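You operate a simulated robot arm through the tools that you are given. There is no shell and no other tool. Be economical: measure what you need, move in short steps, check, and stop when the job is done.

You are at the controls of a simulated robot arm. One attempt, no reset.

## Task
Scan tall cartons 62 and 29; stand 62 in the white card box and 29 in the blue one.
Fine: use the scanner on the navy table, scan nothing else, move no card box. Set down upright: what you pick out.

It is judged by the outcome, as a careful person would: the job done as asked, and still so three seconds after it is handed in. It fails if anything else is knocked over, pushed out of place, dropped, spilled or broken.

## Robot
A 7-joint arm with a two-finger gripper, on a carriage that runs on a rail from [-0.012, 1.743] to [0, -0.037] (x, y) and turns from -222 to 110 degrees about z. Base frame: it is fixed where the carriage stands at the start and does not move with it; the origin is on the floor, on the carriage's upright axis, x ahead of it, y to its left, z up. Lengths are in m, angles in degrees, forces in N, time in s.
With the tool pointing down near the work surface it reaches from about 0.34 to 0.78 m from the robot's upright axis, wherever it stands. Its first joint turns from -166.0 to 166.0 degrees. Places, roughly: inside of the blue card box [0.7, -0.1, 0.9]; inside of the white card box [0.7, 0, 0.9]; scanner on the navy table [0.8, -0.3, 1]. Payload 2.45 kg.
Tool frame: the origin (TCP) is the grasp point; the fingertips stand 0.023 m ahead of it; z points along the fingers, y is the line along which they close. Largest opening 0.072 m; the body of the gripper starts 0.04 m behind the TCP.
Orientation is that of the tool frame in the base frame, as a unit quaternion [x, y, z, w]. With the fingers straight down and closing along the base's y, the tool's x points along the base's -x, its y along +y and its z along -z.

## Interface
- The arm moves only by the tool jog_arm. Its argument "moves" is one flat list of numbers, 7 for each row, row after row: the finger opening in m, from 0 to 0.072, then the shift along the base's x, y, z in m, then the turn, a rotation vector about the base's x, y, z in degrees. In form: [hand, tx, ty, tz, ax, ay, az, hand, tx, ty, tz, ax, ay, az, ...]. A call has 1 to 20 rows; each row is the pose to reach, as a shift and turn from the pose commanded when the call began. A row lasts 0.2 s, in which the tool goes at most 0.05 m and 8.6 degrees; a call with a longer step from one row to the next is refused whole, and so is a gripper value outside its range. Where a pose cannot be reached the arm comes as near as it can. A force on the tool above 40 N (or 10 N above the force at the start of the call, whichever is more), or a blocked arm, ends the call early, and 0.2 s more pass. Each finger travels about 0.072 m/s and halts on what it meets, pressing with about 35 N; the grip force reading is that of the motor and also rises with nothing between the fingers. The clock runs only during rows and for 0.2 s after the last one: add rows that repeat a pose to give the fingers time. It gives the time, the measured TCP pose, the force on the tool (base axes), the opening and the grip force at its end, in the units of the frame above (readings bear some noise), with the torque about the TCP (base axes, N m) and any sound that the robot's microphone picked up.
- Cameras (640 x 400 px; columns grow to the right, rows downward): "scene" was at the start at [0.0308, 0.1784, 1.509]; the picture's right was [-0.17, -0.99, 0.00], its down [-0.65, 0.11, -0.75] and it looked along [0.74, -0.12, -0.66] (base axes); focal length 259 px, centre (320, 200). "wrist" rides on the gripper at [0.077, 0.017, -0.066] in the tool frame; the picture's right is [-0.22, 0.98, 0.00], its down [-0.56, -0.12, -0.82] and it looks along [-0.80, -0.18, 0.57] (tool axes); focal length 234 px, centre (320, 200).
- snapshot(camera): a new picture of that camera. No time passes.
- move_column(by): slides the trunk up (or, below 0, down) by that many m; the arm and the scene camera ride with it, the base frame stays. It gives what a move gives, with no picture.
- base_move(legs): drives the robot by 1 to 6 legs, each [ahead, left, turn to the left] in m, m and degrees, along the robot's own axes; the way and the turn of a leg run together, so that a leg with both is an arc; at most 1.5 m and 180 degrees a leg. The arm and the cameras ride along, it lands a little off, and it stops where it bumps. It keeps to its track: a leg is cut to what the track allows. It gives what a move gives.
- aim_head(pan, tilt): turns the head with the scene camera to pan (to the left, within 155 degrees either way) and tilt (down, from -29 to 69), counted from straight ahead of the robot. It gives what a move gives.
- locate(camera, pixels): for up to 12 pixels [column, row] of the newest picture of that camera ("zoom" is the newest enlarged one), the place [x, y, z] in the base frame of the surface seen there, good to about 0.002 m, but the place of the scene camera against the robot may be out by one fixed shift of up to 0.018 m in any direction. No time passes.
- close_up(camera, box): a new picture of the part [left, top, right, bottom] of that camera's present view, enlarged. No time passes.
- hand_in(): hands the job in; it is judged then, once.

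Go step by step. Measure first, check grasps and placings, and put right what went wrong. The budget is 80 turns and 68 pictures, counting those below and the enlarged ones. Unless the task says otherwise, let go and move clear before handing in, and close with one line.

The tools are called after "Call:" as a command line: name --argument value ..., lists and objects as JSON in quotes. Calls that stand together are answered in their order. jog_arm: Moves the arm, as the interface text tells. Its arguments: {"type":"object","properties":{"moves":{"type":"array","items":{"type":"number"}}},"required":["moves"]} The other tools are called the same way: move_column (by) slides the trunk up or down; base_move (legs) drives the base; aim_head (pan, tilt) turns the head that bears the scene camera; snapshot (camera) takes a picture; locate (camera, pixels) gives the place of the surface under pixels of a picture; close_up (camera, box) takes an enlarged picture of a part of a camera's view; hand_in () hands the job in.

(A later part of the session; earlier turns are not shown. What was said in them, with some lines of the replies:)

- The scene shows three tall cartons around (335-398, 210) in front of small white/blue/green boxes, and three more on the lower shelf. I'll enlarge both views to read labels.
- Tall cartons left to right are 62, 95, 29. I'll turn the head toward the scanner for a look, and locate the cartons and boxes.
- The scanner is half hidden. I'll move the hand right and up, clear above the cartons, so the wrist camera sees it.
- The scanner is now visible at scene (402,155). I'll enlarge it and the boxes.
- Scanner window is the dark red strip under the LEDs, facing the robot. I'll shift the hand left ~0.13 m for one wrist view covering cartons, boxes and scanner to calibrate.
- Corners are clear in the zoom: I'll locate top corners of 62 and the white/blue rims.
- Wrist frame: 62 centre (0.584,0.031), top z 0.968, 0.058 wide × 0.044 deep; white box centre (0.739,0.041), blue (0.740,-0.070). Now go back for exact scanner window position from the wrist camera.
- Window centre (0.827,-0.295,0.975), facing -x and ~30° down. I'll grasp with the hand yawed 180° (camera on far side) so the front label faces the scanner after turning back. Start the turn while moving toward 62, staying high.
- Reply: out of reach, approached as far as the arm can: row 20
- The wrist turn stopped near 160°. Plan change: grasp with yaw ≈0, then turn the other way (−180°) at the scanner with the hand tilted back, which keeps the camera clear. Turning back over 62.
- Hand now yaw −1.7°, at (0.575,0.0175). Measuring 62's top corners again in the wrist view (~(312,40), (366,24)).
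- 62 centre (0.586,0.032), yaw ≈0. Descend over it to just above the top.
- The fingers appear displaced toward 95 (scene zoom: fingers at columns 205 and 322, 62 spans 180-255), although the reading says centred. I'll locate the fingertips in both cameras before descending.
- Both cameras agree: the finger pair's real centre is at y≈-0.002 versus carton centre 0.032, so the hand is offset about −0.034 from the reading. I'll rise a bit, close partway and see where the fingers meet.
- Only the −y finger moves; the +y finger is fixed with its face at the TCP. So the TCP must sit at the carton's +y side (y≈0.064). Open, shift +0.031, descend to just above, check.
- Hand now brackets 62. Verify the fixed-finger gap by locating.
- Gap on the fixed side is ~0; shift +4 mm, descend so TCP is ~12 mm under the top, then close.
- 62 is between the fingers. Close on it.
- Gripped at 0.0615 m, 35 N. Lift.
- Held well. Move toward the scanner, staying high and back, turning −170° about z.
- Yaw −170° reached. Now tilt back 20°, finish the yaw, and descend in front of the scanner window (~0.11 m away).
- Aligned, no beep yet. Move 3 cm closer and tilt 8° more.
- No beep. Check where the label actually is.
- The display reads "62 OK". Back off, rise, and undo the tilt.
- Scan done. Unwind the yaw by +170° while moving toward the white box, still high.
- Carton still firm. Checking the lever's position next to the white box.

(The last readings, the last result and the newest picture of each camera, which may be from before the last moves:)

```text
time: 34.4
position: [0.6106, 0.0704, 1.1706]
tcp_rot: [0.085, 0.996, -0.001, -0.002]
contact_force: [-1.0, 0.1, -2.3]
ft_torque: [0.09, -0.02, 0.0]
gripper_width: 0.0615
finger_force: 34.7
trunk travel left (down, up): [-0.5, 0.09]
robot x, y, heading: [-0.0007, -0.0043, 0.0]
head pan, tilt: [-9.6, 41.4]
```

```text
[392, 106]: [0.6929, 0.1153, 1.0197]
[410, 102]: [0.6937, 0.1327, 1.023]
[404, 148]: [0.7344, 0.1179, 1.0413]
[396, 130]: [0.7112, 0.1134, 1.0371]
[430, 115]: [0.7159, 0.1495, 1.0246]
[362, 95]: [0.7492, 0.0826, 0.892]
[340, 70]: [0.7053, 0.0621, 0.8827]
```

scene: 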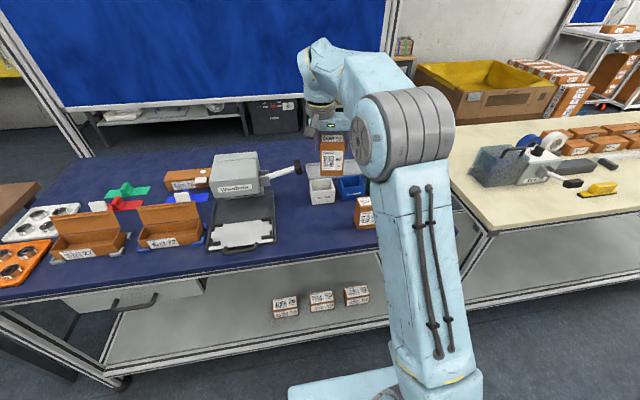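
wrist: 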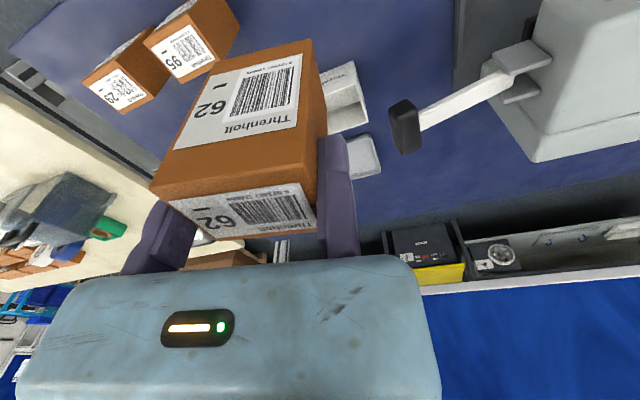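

The lever tip (y≥0.113, x 0.69–0.735, z≈1.02–1.04) is near where the hand body will be. Measure hand body extents.

Call:
locate --camera "wrist" --pixels '[[425, 290], [432, 330], [438, 390], [410, 268], [30, 350], [80, 290], [352, 180], [357, 245], [200, 328]]'

Call:
close_up --camera "scene" --box '[260, 80, 400, 220]'

```text
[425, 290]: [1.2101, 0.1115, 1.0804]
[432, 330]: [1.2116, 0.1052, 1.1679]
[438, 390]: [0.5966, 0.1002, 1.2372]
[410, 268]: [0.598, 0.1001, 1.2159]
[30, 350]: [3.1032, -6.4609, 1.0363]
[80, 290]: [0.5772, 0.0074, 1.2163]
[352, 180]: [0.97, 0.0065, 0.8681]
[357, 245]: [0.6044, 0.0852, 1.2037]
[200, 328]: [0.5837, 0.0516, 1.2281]
```

```text
2.86 times, centred on (330, 150) of scene
```

zoom: 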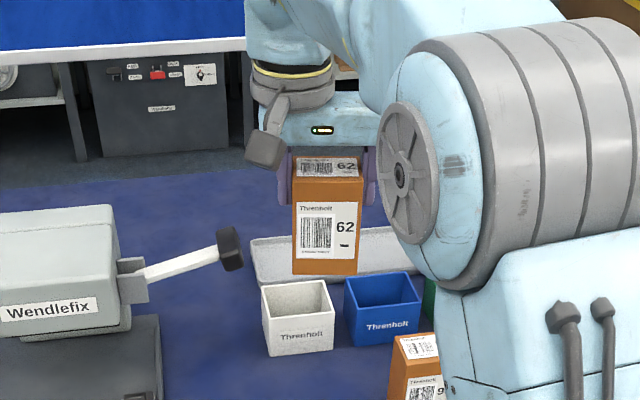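

Call:
locate --camera "zoom" --pixels '[[222, 240], [238, 236], [226, 266], [240, 262], [243, 250], [250, 155], [265, 165], [275, 140], [258, 85], [290, 98], [290, 120], [300, 200]]'

```text
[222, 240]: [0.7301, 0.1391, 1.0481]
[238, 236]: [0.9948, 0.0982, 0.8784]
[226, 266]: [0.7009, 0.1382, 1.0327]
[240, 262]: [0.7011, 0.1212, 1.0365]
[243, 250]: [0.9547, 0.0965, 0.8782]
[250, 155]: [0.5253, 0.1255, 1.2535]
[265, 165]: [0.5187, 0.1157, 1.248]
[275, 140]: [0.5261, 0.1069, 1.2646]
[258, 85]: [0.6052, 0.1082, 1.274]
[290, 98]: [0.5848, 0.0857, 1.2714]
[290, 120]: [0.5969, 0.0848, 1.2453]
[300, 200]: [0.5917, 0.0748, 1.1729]
```

Lever gap looks sufficient (hand body edge ≈ y 0.101, camera ends ≈ x 0.685) if I keep TCP y≈0.0705. Move above the white box at yaw 0, still high.

Call:
jog_arm --moves '[0.04, 0.03, 0, 0, 0, 0, 5, 0.04, 0.07, 0, 0, 0, 0, 9.8, 0.04, 0.11, 0, 0, 0, 0, 9.8, 0.04, 0.1285, 0, -0.03, 0, 0, 9.8, 0.04, 0.1285, 0, -0.07, 0, 0, 9.8, 0.04, 0.1285, 0, -0.07, 0, 0, 9.8]'

Call:
snapshot --camera "wrist"

Call:
close_up --camera "scene" --box '[260, 100, 400, 220]'

```text
time: 35.8
position: [0.7395, 0.0707, 1.1005]
tcp_rot: [0.002, 1.0, 0.0, -0.002]
contact_force: [0.0, -0.7, -2.4]
ft_torque: [0.11, -0.03, -0.02]
gripper_width: 0.0615
finger_force: 35.2
out of reach, approached as far as the arm can: row 3, 4
trunk travel left (down, up): [-0.5, 0.09]
robot x, y, heading: [0.0009, -0.0003, -0.0]
head pan, tilt: [-9.6, 41.4]
```

```text
31 pictures are left
```

wrist: 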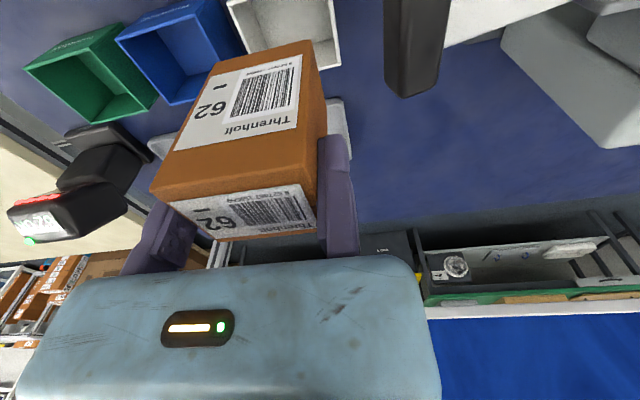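

```text
3.33 times, centred on (330, 160) of scene
```

zoom: 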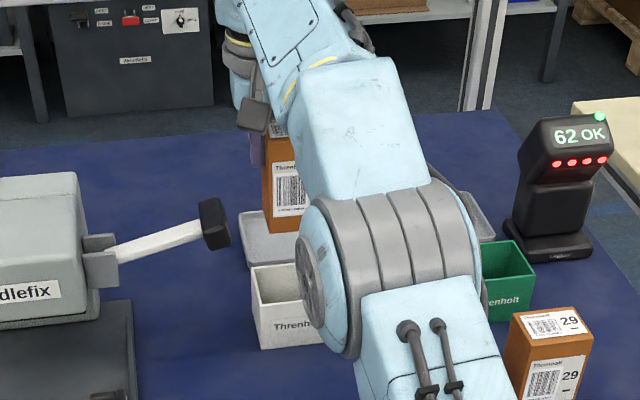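

At (0.7395,0.0707,1.10) above the box. Check the lever clearance and rim once more, then descend.

Call:
locate --camera "wrist" --pixels '[[388, 85], [388, 40], [400, 95], [438, 90], [339, 64], [334, 20], [230, 5], [322, 100], [170, 145], [312, 45]]'

```text
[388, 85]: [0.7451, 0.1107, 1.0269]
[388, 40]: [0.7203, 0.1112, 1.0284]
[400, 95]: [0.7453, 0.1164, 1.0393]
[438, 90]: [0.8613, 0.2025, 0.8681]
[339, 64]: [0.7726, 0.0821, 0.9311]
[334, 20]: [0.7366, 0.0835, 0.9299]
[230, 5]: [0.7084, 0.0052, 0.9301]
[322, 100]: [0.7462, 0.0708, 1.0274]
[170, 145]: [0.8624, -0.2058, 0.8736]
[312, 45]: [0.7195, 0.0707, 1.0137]
```

Clearances OK (lever y≥0.1107, hand edge ≈0.101; carton centred in box). Descend in steps.

Call:
jog_arm --moves '[0.04, 0, 0, -0.04, 0, 0, 0, 0.04, 0, 0, -0.07, 0, 0, 0, 0.04, 0, 0, -0.095, 0, 0, 0, 0.04, 0, 0, -0.115, 0, 0, 0, 0.04, 0, 0, -0.115, 0, 0, 0]'

Call:
snapshot --camera "wrist"

```text
time: 37.0
position: [0.7387, 0.0726, 0.9849]
tcp_rot: [0.002, 1.0, 0.001, -0.001]
contact_force: [1.8, -0.4, -2.7]
ft_torque: [0.06, 0.01, 0.01]
gripper_width: 0.0614
finger_force: 34.8
trunk travel left (down, up): [-0.5, 0.09]
robot x, y, heading: [-0.001, -0.0007, 0.1]
head pan, tilt: [-9.6, 41.4]
```

```text
29 pictures are left
```

wrist: 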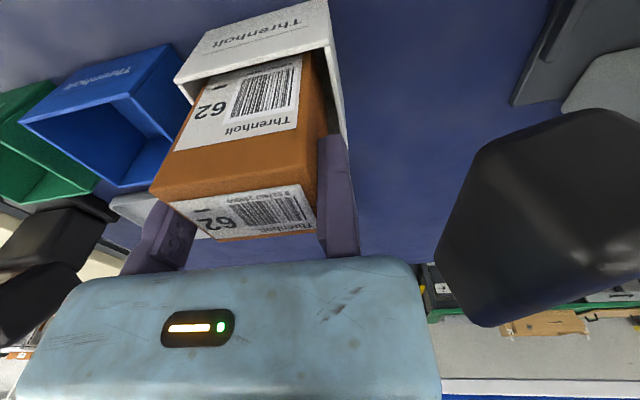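

The carton is inside the white box. Lower the last ~2.4 cm slowly to floor contact.

Call:
jog_arm --moves '[0.04, 0, -0.001, -0.01, 0, 0, 0, 0.04, 0, -0.001, -0.017, 0, 0, 0, 0.04, 0, -0.001, -0.021, 0, 0, 0, 0.04, 0, -0.001, -0.024, 0, 0, 0, 0.04, 0, -0.001, -0.024, 0, 0, 0]'

Call:
snapshot --camera "wrist"

```text
time: 38.2
position: [0.738, 0.0695, 0.9627]
tcp_rot: [0.001, 1.0, -0.001, -0.001]
contact_force: [-0.3, -0.1, -0.5]
ft_torque: [0.1, -0.09, 0.02]
gripper_width: 0.0613
finger_force: 35.5
trunk travel left (down, up): [-0.5, 0.09]
robot x, y, heading: [0.0006, 0.0019, -0.3]
head pan, tilt: [-9.6, 41.4]
```

```text
28 pictures are left
```

wrist: 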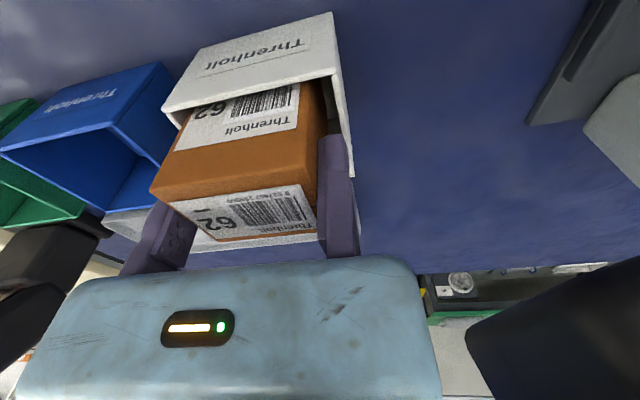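

Force shows the floor supports it (−2.4→−0.5 N). Open slowly and rise straight up.

Call:
jog_arm --moves '[0.062, 0, 0, 0, 0, 0, 0, 0.07, 0, 0, 0, 0, 0, 0, 0.07, 0, 0.002, 0, 0, 0, 0, 0.07, 0, 0.002, 0.01, 0, 0, 0, 0.07, 0, 0.002, 0.04, 0, 0, 0, 0.07, 0, 0.002, 0.08, 0, 0, 0, 0.07, 0, 0.002, 0.12, 0, 0, 0, 0.07, 0, 0.002, 0.14, 0, 0, 0, 0.07, 0, 0.002, 0.14, 0, 0, 0]'

Call:
snapshot --camera "wrist"

```text
time: 40.2
position: [0.7379, 0.0738, 1.1016]
tcp_rot: [0.002, 1.0, -0.001, -0.001]
contact_force: [0.4, 0.2, 0.4]
ft_torque: [0.01, 0.02, 0.02]
gripper_width: 0.0699
finger_force: 0.1
trunk travel left (down, up): [-0.5, 0.09]
robot x, y, heading: [-0.0001, -0.0022, -0.0]
head pan, tilt: [-9.6, 41.4]
```

```text
27 pictures are left
```

wrist: 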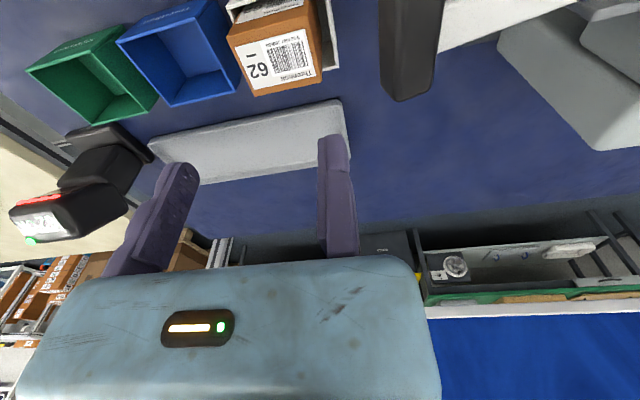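

62 stands in the white box. Now over to carton 29, TCP to its +y side.

Call:
jog_arm --moves '[0.072, -0.02, -0.03, 0.02, 0, 0, 0, 0.072, -0.045, -0.065, 0.02, 0, 0, 0, 0.072, -0.07, -0.1, 0.02, 0, 0, 0, 0.072, -0.095, -0.135, 0.02, 0, 0, 0, 0.072, -0.12, -0.17, 0.02, 0, 0, 0, 0.072, -0.145, -0.2, 0.0, 0, 0, 0, 0.072, -0.1545, -0.216, -0.04, 0, 0, 0, 0.072, -0.1545, -0.216, -0.08, 0, 0, 0, 0.072, -0.1545, -0.216, -0.095, 0, 0, 0, 0.072, -0.1545, -0.216, -0.095, 0, 0, 0]'

Call:
snapshot --camera "wrist"

```text
time: 42.4
position: [0.5827, -0.1434, 1.0086]
tcp_rot: [0.001, 1.0, 0.0, -0.001]
contact_force: [0.5, -0.2, -0.8]
ft_torque: [0.05, 0.02, -0.01]
gripper_width: 0.072
finger_force: 0.1
trunk travel left (down, up): [-0.5, 0.09]
robot x, y, heading: [-0.0007, -0.0016, -0.0]
head pan, tilt: [-9.6, 41.4]
```

```text
26 pictures are left
```

wrist: 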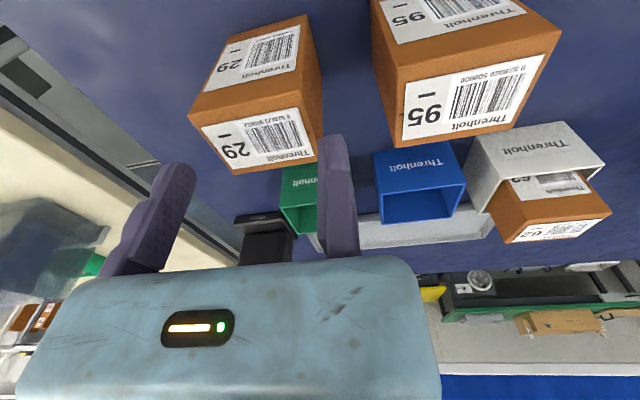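

Call:
locate --camera "wrist" --pixels '[[304, 106], [190, 119], [317, 157], [231, 172], [321, 120], [190, 100], [319, 170], [335, 170], [190, 185], [404, 145], [515, 125], [382, 90]]'

```text
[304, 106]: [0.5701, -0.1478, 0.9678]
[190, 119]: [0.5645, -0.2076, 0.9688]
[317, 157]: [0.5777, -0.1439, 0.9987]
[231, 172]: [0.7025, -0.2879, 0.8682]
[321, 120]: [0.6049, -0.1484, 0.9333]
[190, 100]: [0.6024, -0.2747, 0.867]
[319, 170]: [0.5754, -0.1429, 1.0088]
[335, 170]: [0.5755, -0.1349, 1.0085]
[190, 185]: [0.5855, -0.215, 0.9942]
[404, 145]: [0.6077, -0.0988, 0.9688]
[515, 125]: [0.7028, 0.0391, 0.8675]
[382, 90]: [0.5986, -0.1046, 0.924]
```

29 spans y −0.2076…−0.147 between faces −0.215 and −0.143. Descend, nudge, close.

Call:
jog_arm --moves '[0.072, 0.001, 0, -0.02, 0, 0, 0, 0.072, 0.001, 0, -0.04, 0, 0, 0, 0.072, 0.001, 0, -0.052, 0, 0, 0, 0.072, 0.001, -0.002, -0.052, 0, 0, 0, 0.062, 0.001, -0.002, -0.052, 0, 0, 0, 0.05, 0.001, -0.002, -0.052, 0, 0, 0, 0.04, 0.001, -0.002, -0.052, 0, 0, 0, 0.04, 0.001, -0.002, -0.052, 0, 0, 0]'

Call:
snapshot --camera "wrist"

```text
time: 44.2
position: [0.5842, -0.1464, 0.9563]
tcp_rot: [0.002, 1.0, -0.001, -0.001]
contact_force: [-0.3, -1.6, 0.2]
ft_torque: [-0.05, -0.02, -0.01]
gripper_width: 0.0616
finger_force: 35.1
trunk travel left (down, up): [-0.5, 0.09]
robot x, y, heading: [-0.0011, -0.0001, 0.1]
head pan, tilt: [-9.6, 41.4]
```

```text
25 pictures are left
```

wrist: 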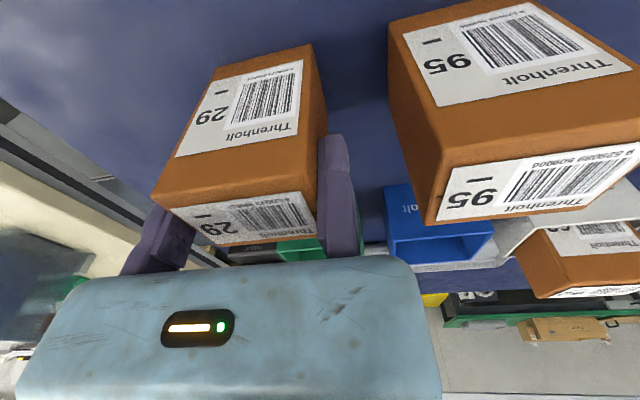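

29 gripped. Lift, then start the −180° turn toward the scanner.

Call:
jog_arm --moves '[0.04, 0, 0, 0.02, 0, 0, 0, 0.04, 0, 0, 0.06, 0, 0, 0, 0.04, 0, 0, 0.11, 0, 0, 0, 0.04, 0, 0, 0.16, 0, 0, 0, 0.04, 0, 0, 0.2, 0, 0, 0, 0.04, -0.003, -0.012, 0.2, 0, 0, -8.5, 0.04, -0.006, -0.024, 0.2, 0, 0, -17, 0.04, -0.009, -0.036, 0.2, 0, 0, -25.5, 0.04, -0.012, -0.048, 0.2, 0, 0, -34, 0.04, -0.015, -0.06, 0.2, 0, 0, -42.5, 0.04, -0.018, -0.072, 0.2, 0, 0, -51, 0.04, -0.021, -0.084, 0.2, 0, 0, -59.5, 0.04, -0.024, -0.096, 0.2, 0, 0, -68, 0.04, -0.027, -0.108, 0.2, 0, 0, -76.5, 0.04, -0.03, -0.12, 0.2, 0, 0, -85, 0.04, -0.033, -0.132, 0.2, 0, 0, -93.5, 0.04, -0.036, -0.144, 0.2, 0, 0, -102, 0.04, -0.039, -0.156, 0.2, 0, 0, -110.5, 0.04, -0.039, -0.168, 0.2, 0, 0, -119, 0.04, -0.039, -0.176, 0.2, 0, 0, -127.5]'

Call:
snapshot --camera "wrist"

```text
time: 48.4
position: [0.5453, -0.322, 1.1544]
tcp_rot: [0.898, 0.44, 0.001, -0.001]
contact_force: [0.1, 0.5, -3.1]
ft_torque: [-0.04, -0.08, -0.02]
gripper_width: 0.0614
finger_force: 35.3
trunk travel left (down, up): [-0.5, 0.09]
robot x, y, heading: [0.0005, -0.0023, -0.2]
head pan, tilt: [-9.6, 41.4]
```

```text
24 pictures are left
```

wrist: 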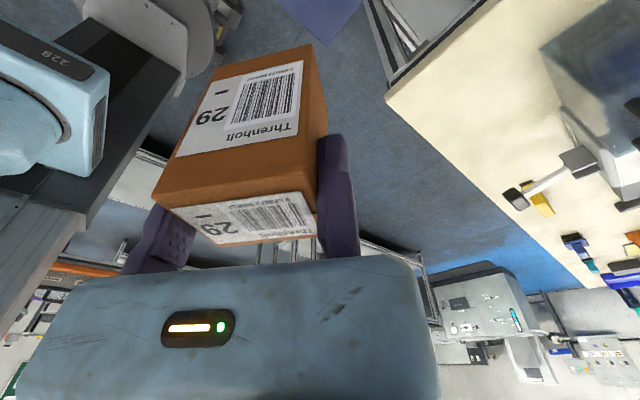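

29 held; finish the yaw (−52°) in place.

Call:
jog_arm --moves '[0.04, 0, 0, 0, 0, 0, -7.5, 0.04, 0, 0, 0, 0, 0, -15, 0.04, 0, 0, 0, 0, 0, -22.5, 0.04, 0, 0, 0, 0, 0, -30, 0.04, 0, 0, 0, 0, 0, -37.5, 0.04, 0, 0, -0.01, 0, 0, -45, 0.04, 0, 0, -0.015, 0, 0, -52, 0.04, 0, 0, -0.015, 0, 0, -52]'

```text
time: 50.2
position: [0.5454, -0.3226, 1.1379]
tcp_rot: [1.0, 0.002, 0.001, -0.001]
contact_force: [-0.1, -0.5, -2.5]
ft_torque: [-0.08, -0.04, 0.01]
gripper_width: 0.0613
finger_force: 35.6
trunk travel left (down, up): [-0.5, 0.09]
robot x, y, heading: [0.0024, -0.0001, -0.0]
head pan, tilt: [-9.6, 41.4]
```

Yaw exactly −180°. Tilt and descend to the same scan pose as before.

Call:
jog_arm --moves '[0.04, 0.035, 0, 0, 0, -7, 0, 0.04, 0.07, 0, -0.03, 0, -14, 0, 0.04, 0.105, 0, -0.06, 0, -21, 0, 0.04, 0.13, 0, -0.1, 0, -28, 0, 0.04, 0.135, 0, -0.145, 0, -28, 0, 0.04, 0.145, 0, -0.145, 0, -28, 0, 0.04, 0.155, 0, -0.145, 0, -28, 0, 0.04, 0.164, 0, -0.145, 0, -28, 0, 0.04, 0.164, 0, -0.145, 0, -28, 0, 0.04, 0.164, 0, -0.145, 0, -28, 0]'

Call:
close_up --camera "scene" --box '[350, 110, 446, 174]'

```text
time: 52.4
position: [0.7102, -0.3204, 0.9932]
tcp_rot: [0.97, 0.002, 0.242, 0.0]
contact_force: [-0.2, 0.2, -1.8]
ft_torque: [-0.09, 0.03, -0.01]
gripper_width: 0.0614
finger_force: 35.2
trunk travel left (down, up): [-0.5, 0.09]
robot x, y, heading: [0.0004, 0.0027, 0.0]
head pan, tilt: [-9.6, 41.4]
```

```text
6.25 times, centred on (398, 142) of scene
```

zoom: 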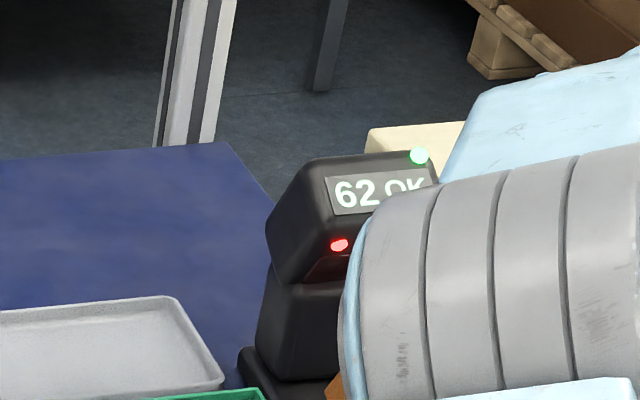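

Display still shows "62 OK". Hold a second, then check.

Call:
jog_arm --moves '[0.04, 0, -0.002, 0, 0, 0, 0, 0.04, 0, -0.002, 0, 0, 0, 0, 0.04, 0, -0.002, 0, 0, 0, 0, 0.04, 0, -0.002, 0, 0, 0, 0, 0.04, 0, -0.002, 0, 0, 0, 0]'

Call:
close_up --camera "scene" --box '[350, 110, 446, 174]'

```text
time: 53.6
position: [0.7104, -0.3231, 0.9936]
tcp_rot: [0.97, 0.002, 0.243, 0.0]
contact_force: [0.2, -0.1, -2.1]
ft_torque: [-0.06, 0.06, 0.05]
gripper_width: 0.0614
finger_force: 34.9
trunk travel left (down, up): [-0.5, 0.09]
robot x, y, heading: [0.0034, 0.002, -0.0]
head pan, tilt: [-9.6, 41.4]
```

```text
6.25 times, centred on (398, 142) of scene
```

zoom: 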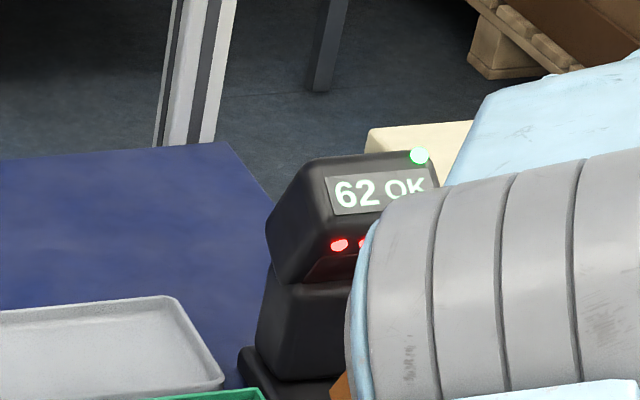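

Not registered here; 62 may have been read at the earlier pose (x 0.68, tilt 20°). Go there and hold.

Call:
jog_arm --moves '[0.04, -0.01, 0.002, -0.004, 0, 4, 0, 0.04, -0.02, 0.002, -0.01, 0, 8, 0, 0.04, -0.03, 0.002, -0.01, 0, 8, 0, 0.04, -0.03, 0.002, -0.01, 0, 8, 0, 0.04, -0.03, 0.002, -0.01, 0, 8, 0, 0.04, -0.03, 0.002, -0.01, 0, 8, 0]'

Call:
close_up --camera "scene" --box '[350, 110, 446, 174]'

```text
time: 55.0
position: [0.6802, -0.3201, 0.9842]
tcp_rot: [0.985, 0.003, 0.175, -0.001]
contact_force: [0.2, -0.4, -2.1]
ft_torque: [-0.11, 0.04, 0.0]
gripper_width: 0.0615
finger_force: 34.7
trunk travel left (down, up): [-0.5, 0.09]
robot x, y, heading: [0.0008, -0.0012, -0.2]
head pan, tilt: [-9.6, 41.4]
```

```text
6.25 times, centred on (398, 142) of scene
```

zoom: 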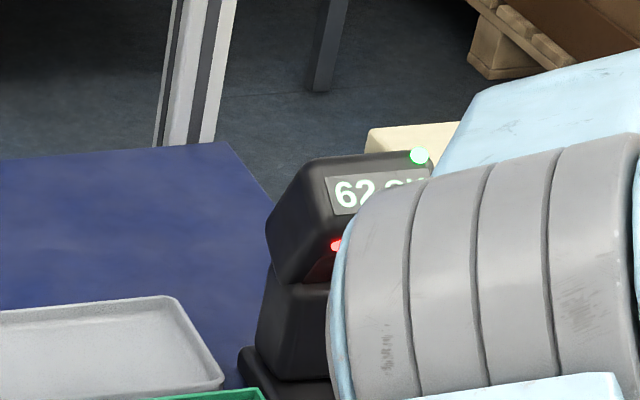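

Still 62. The label centre (z≈0.968) sits above the window's downward axis; lower the carton ~2.5 cm with 28° tilt and hold.

Call:
jog_arm --moves '[0.04, 0.01, 0, 0, 0, -4, 0, 0.04, 0.02, 0, 0, 0, -8, 0, 0.04, 0.02, 0, -0.008, 0, -8, 0, 0.04, 0.02, 0, -0.016, 0, -8, 0, 0.04, 0.02, 0, -0.016, 0, -8, 0, 0.04, 0.02, 0, -0.016, 0, -8, 0, 0.04, 0.02, 0, -0.016, 0, -8, 0]'

Call:
close_up --camera "scene" --box '[350, 110, 446, 174]'

Call:
snapshot --camera "wrist"

```text
time: 56.6
position: [0.6996, -0.3225, 0.9676]
tcp_rot: [0.97, 0.003, 0.243, 0.0]
contact_force: [-0.6, -0.3, -2.5]
ft_torque: [-0.09, 0.03, 0.0]
gripper_width: 0.0616
finger_force: 35.0
trunk travel left (down, up): [-0.5, 0.09]
robot x, y, heading: [-0.0009, -0.0001, 0.1]
head pan, tilt: [-9.6, 41.4]
```

```text
6.25 times, centred on (398, 142) of scene
```

zoom: 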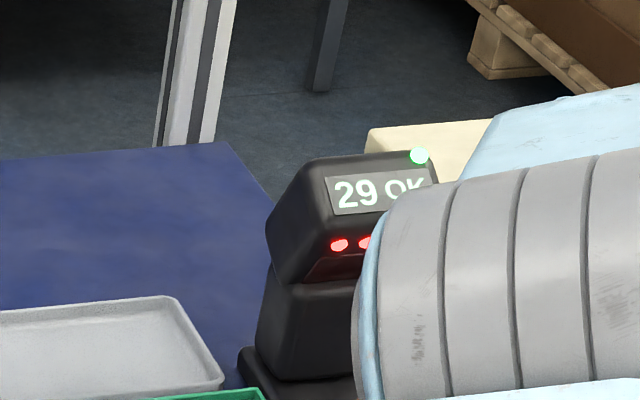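

```text
19 pictures are left
```

wrist: 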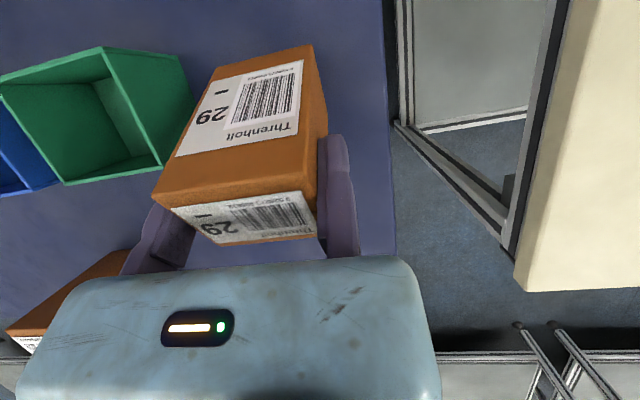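

"29 OK". Back off and undo the tilt.

Call:
jog_arm --moves '[0.04, -0.03, 0, 0.01, 0, 0, 0, 0.04, -0.06, 0, 0.04, 0, 7, 0, 0.04, -0.09, 0, 0.075, 0, 14, 0, 0.04, -0.12, 0, 0.11, 0, 21, 0, 0.04, -0.142, 0, 0.15, 0, 28, 0, 0.04, -0.142, 0, 0.19, 0, 28, 0, 0.04, -0.142, 0, 0.19, 0, 28, 0]'

```text
time: 58.2
position: [0.5568, -0.3208, 1.1573]
tcp_rot: [1.0, 0.003, 0.001, -0.001]
contact_force: [0.6, 0.5, -2.5]
ft_torque: [-0.05, -0.03, 0.01]
gripper_width: 0.0615
finger_force: 35.8
trunk travel left (down, up): [-0.5, 0.09]
robot x, y, heading: [0.0004, -0.0041, 0.2]
head pan, tilt: [-9.6, 41.4]
```

Unwind yaw +170° while moving toward the blue box.

Call:
jog_arm --moves '[0.04, 0, 0.014, 0, 0, 0, 8.5, 0.04, 0, 0.028, 0, 0, 0, 17, 0.04, 0, 0.042, 0, 0, 0, 25.5, 0.04, 0, 0.056, 0, 0, 0, 34, 0.04, 0, 0.07, 0, 0, 0, 42.5, 0.04, 0, 0.084, 0, 0, 0, 51, 0.04, 0, 0.098, 0, 0, 0, 59.5, 0.04, 0, 0.112, 0, 0, 0, 68, 0.04, 0, 0.126, 0, 0, 0, 76.5, 0.04, 0, 0.14, 0, 0, 0, 85, 0.04, 0.005, 0.155, 0, 0, 0, 93.5, 0.04, 0.01, 0.17, 0, 0, 0, 102, 0.04, 0.015, 0.185, 0, 0, 0, 110.5, 0.04, 0.02, 0.2, 0, 0, 0, 119, 0.04, 0.025, 0.215, 0, 0, 0, 127.5, 0.04, 0.03, 0.23, 0, 0, 0, 136, 0.04, 0.035, 0.245, 0, 0, 0, 144.5, 0.04, 0.04, 0.26, 0, 0, 0, 153, 0.04, 0.045, 0.275, 0, 0, 0, 161.5, 0.04, 0.05, 0.286, 0, 0, 0, 170]'

```text
time: 62.4
position: [0.6095, -0.0328, 1.1603]
tcp_rot: [0.084, 0.996, -0.001, 0.0]
contact_force: [0.1, 0.0, -2.0]
ft_torque: [0.05, 0.03, 0.01]
gripper_width: 0.0614
finger_force: 34.8
trunk travel left (down, up): [-0.5, 0.09]
robot x, y, heading: [0.0014, -0.003, -0.0]
head pan, tilt: [-9.6, 41.4]
```

Call:
jog_arm --moves '[0.04, 0.03, -0.001, 0, 0, 0, 5, 0.04, 0.07, -0.002, -0.01, 0, 0, 9.6, 0.04, 0.105, -0.002, -0.03, 0, 0, 9.6, 0.04, 0.1295, -0.002, -0.06, 0, 0, 9.6, 0.04, 0.1295, -0.002, -0.06, 0, 0, 9.6, 0.04, 0.1295, -0.002, -0.06, 0, 0, 9.6]'

Call:
snapshot --camera "wrist"

```text
time: 63.8
position: [0.7353, -0.0372, 1.0948]
tcp_rot: [0.001, 1.0, -0.002, -0.001]
contact_force: [0.0, -0.2, -1.4]
ft_torque: [0.07, 0.01, 0.0]
gripper_width: 0.0617
finger_force: 35.3
trunk travel left (down, up): [-0.5, 0.09]
robot x, y, heading: [-0.0008, 0.0006, -0.1]
head pan, tilt: [-9.6, 41.4]
```

```text
18 pictures are left
```

wrist: 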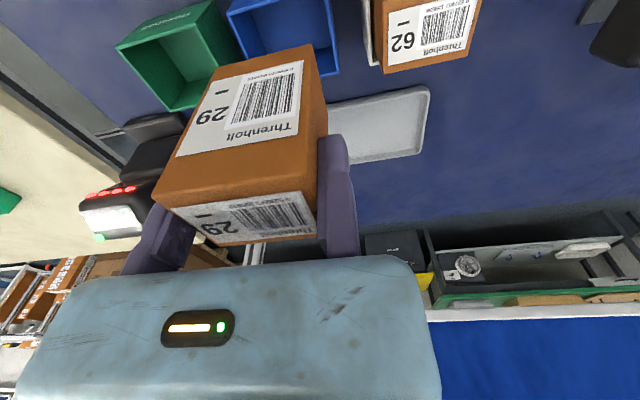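

Call:
locate --camera "wrist" --pixels '[[337, 72], [332, 20], [229, 12], [312, 50], [322, 100], [215, 75], [180, 150], [375, 50]]'

```text
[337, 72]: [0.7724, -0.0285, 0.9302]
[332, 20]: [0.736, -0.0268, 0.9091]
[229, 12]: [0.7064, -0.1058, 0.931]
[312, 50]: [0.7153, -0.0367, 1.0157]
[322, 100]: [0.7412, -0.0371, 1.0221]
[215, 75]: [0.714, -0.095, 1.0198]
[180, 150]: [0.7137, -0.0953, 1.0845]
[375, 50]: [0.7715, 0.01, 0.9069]
```

Carton 29 is centred over blue in y; shift +3 mm x and descend into the box.

Call:
jog_arm --moves '[0.04, 0.003, 0.0005, -0.03, 0, 0, 0, 0.04, 0.003, 0.0005, -0.06, 0, 0, 0, 0.04, 0.003, 0.0005, -0.09, 0, 0, 0, 0.04, 0.003, 0.0005, -0.11, 0, 0, 0, 0.04, 0.003, 0.0005, -0.11, 0, 0, 0]'

Call:
snapshot --camera "wrist"

```text
time: 65.0
position: [0.7396, -0.0371, 0.9859]
tcp_rot: [0.0, 1.0, -0.001, -0.001]
contact_force: [0.0, -0.1, -3.4]
ft_torque: [0.1, 0.02, 0.02]
gripper_width: 0.0614
finger_force: 34.6
trunk travel left (down, up): [-0.5, 0.09]
robot x, y, heading: [-0.0024, 0.0019, 0.0]
head pan, tilt: [-9.6, 41.4]
```

```text
17 pictures are left
```

wrist: 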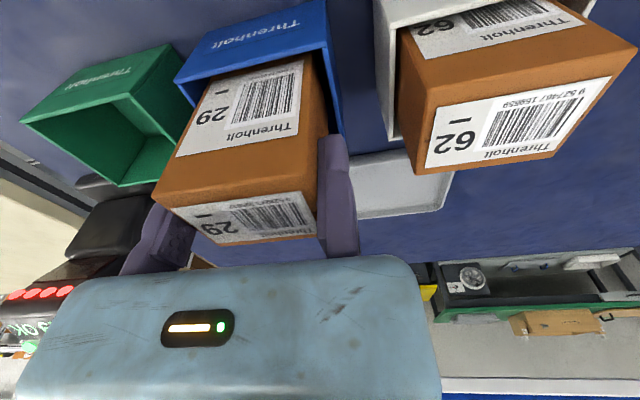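

Inside the blue box, hand above 62 clear. Lower to the floor.

Call:
jog_arm --moves '[0.04, 0, 0, -0.01, 0, 0, 0, 0.04, 0, 0, -0.017, 0, 0, 0, 0.04, 0, 0, -0.022, 0, 0, 0, 0.04, 0, 0, -0.025, 0, 0, 0, 0.04, 0, 0, -0.025, 0, 0, 0]'

Call:
snapshot --camera "wrist"

```text
time: 66.2
position: [0.7416, -0.0368, 0.9627]
tcp_rot: [0.0, 1.0, -0.002, -0.001]
contact_force: [0.4, 0.4, -1.9]
ft_torque: [0.1, 0.01, -0.03]
gripper_width: 0.0615
finger_force: 35.1
trunk travel left (down, up): [-0.5, 0.09]
robot x, y, heading: [-0.002, -0.0016, -0.1]
head pan, tilt: [-9.6, 41.4]
```

```text
16 pictures are left
```

wrist: 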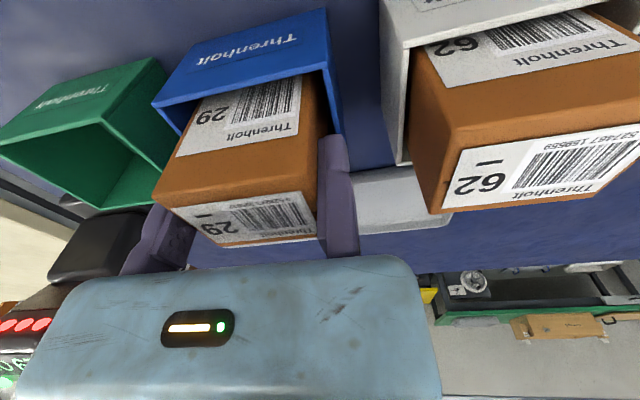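

Weight still ~1.9 N on the tool; ease down 2.5 mm more.

Call:
jog_arm --moves '[0.04, 0, 0, -0.001, 0, 0, 0, 0.04, 0, 0, -0.0018, 0, 0, 0, 0.04, 0, 0, -0.0025, 0, 0, 0, 0.04, 0, 0, -0.0025, 0, 0, 0]'

```text
time: 67.2
position: [0.7425, -0.0381, 0.9591]
tcp_rot: [0.001, 1.0, -0.001, -0.001]
contact_force: [-0.3, -1.3, 0.6]
ft_torque: [0.0, -0.04, 0.01]
gripper_width: 0.0614
finger_force: 34.6
trunk travel left (down, up): [-0.5, 0.09]
robot x, y, heading: [0.0016, -0.0, 0.2]
head pan, tilt: [-9.6, 41.4]
```

On the floor now. Open and rise.

Call:
jog_arm --moves '[0.062, 0, 0, 0, 0, 0, 0, 0.07, 0, 0, 0, 0, 0, 0, 0.07, 0, 0.002, 0, 0, 0, 0, 0.07, 0, 0.002, 0.01, 0, 0, 0, 0.07, 0, 0.002, 0.04, 0, 0, 0, 0.07, 0, 0.002, 0.08, 0, 0, 0, 0.07, 0, 0.002, 0.12, 0, 0, 0, 0.07, -0.03, 0.002, 0.15, 0, 0, 0, 0.07, -0.08, 0.002, 0.15, 0, 0, 0, 0.07, -0.12, 0.002, 0.15, 0, 0, 0, 0.07, -0.12, 0.002, 0.15, 0, 0, 0]'

Call:
snapshot --camera "wrist"

Call:
snapshot --camera "scene"

```text
time: 69.6
position: [0.6203, -0.0371, 1.1142]
tcp_rot: [0.001, 1.0, -0.001, -0.001]
contact_force: [0.6, 0.8, -0.1]
ft_torque: [-0.01, -0.04, 0.03]
gripper_width: 0.07
finger_force: 0.0
trunk travel left (down, up): [-0.5, 0.09]
robot x, y, heading: [-0.0036, 0.0008, 0.1]
head pan, tilt: [-9.6, 41.4]
```

```text
15 pictures are left
```

wrist: 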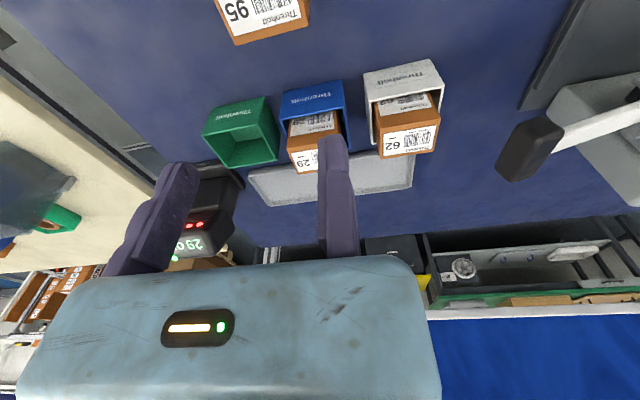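

```text
14 pictures are left
```

scene: 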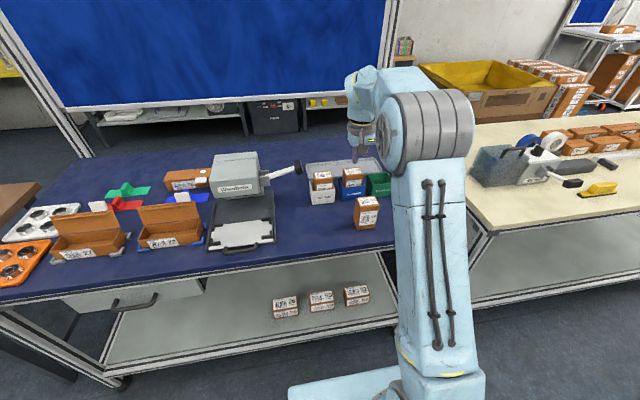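

Call:
close_up --camera "scene" --box '[290, 150, 400, 240]'

Call:
locate --camera "wrist" --pixels '[[385, 156], [434, 150], [377, 128], [438, 120], [290, 150], [344, 84], [284, 122], [441, 88], [368, 102], [300, 168]]'

```text
4.44 times, centred on (345, 195) of scene
```

zoom: 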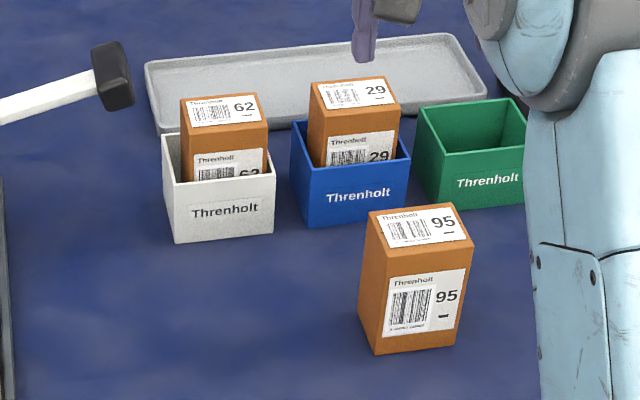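

```text
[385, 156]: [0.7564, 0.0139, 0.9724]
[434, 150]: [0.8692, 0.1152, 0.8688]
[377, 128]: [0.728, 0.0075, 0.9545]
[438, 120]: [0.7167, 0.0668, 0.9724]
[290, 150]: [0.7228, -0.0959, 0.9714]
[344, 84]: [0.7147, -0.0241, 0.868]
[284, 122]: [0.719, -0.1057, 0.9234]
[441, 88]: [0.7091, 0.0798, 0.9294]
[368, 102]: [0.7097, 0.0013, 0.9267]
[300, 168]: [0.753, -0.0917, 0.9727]
```

The close-up shows both cartons upright and seated, 62 in the white box and 29 in the blue one. Carton 95, the card boxes and the lever have not moved. The scanner read "62 OK", then "29 OK", and the hand is clear, so I'm handing in.

Call:
hand_in

```text
The job is handed in.
```

Cartons 62 and 29 were both scanned on the navy-table scanner and now stand upright, 62 in the white box and 29 in the blue one; I scanned nothing else, and the last pictures show the other carton and the boxes where they were.
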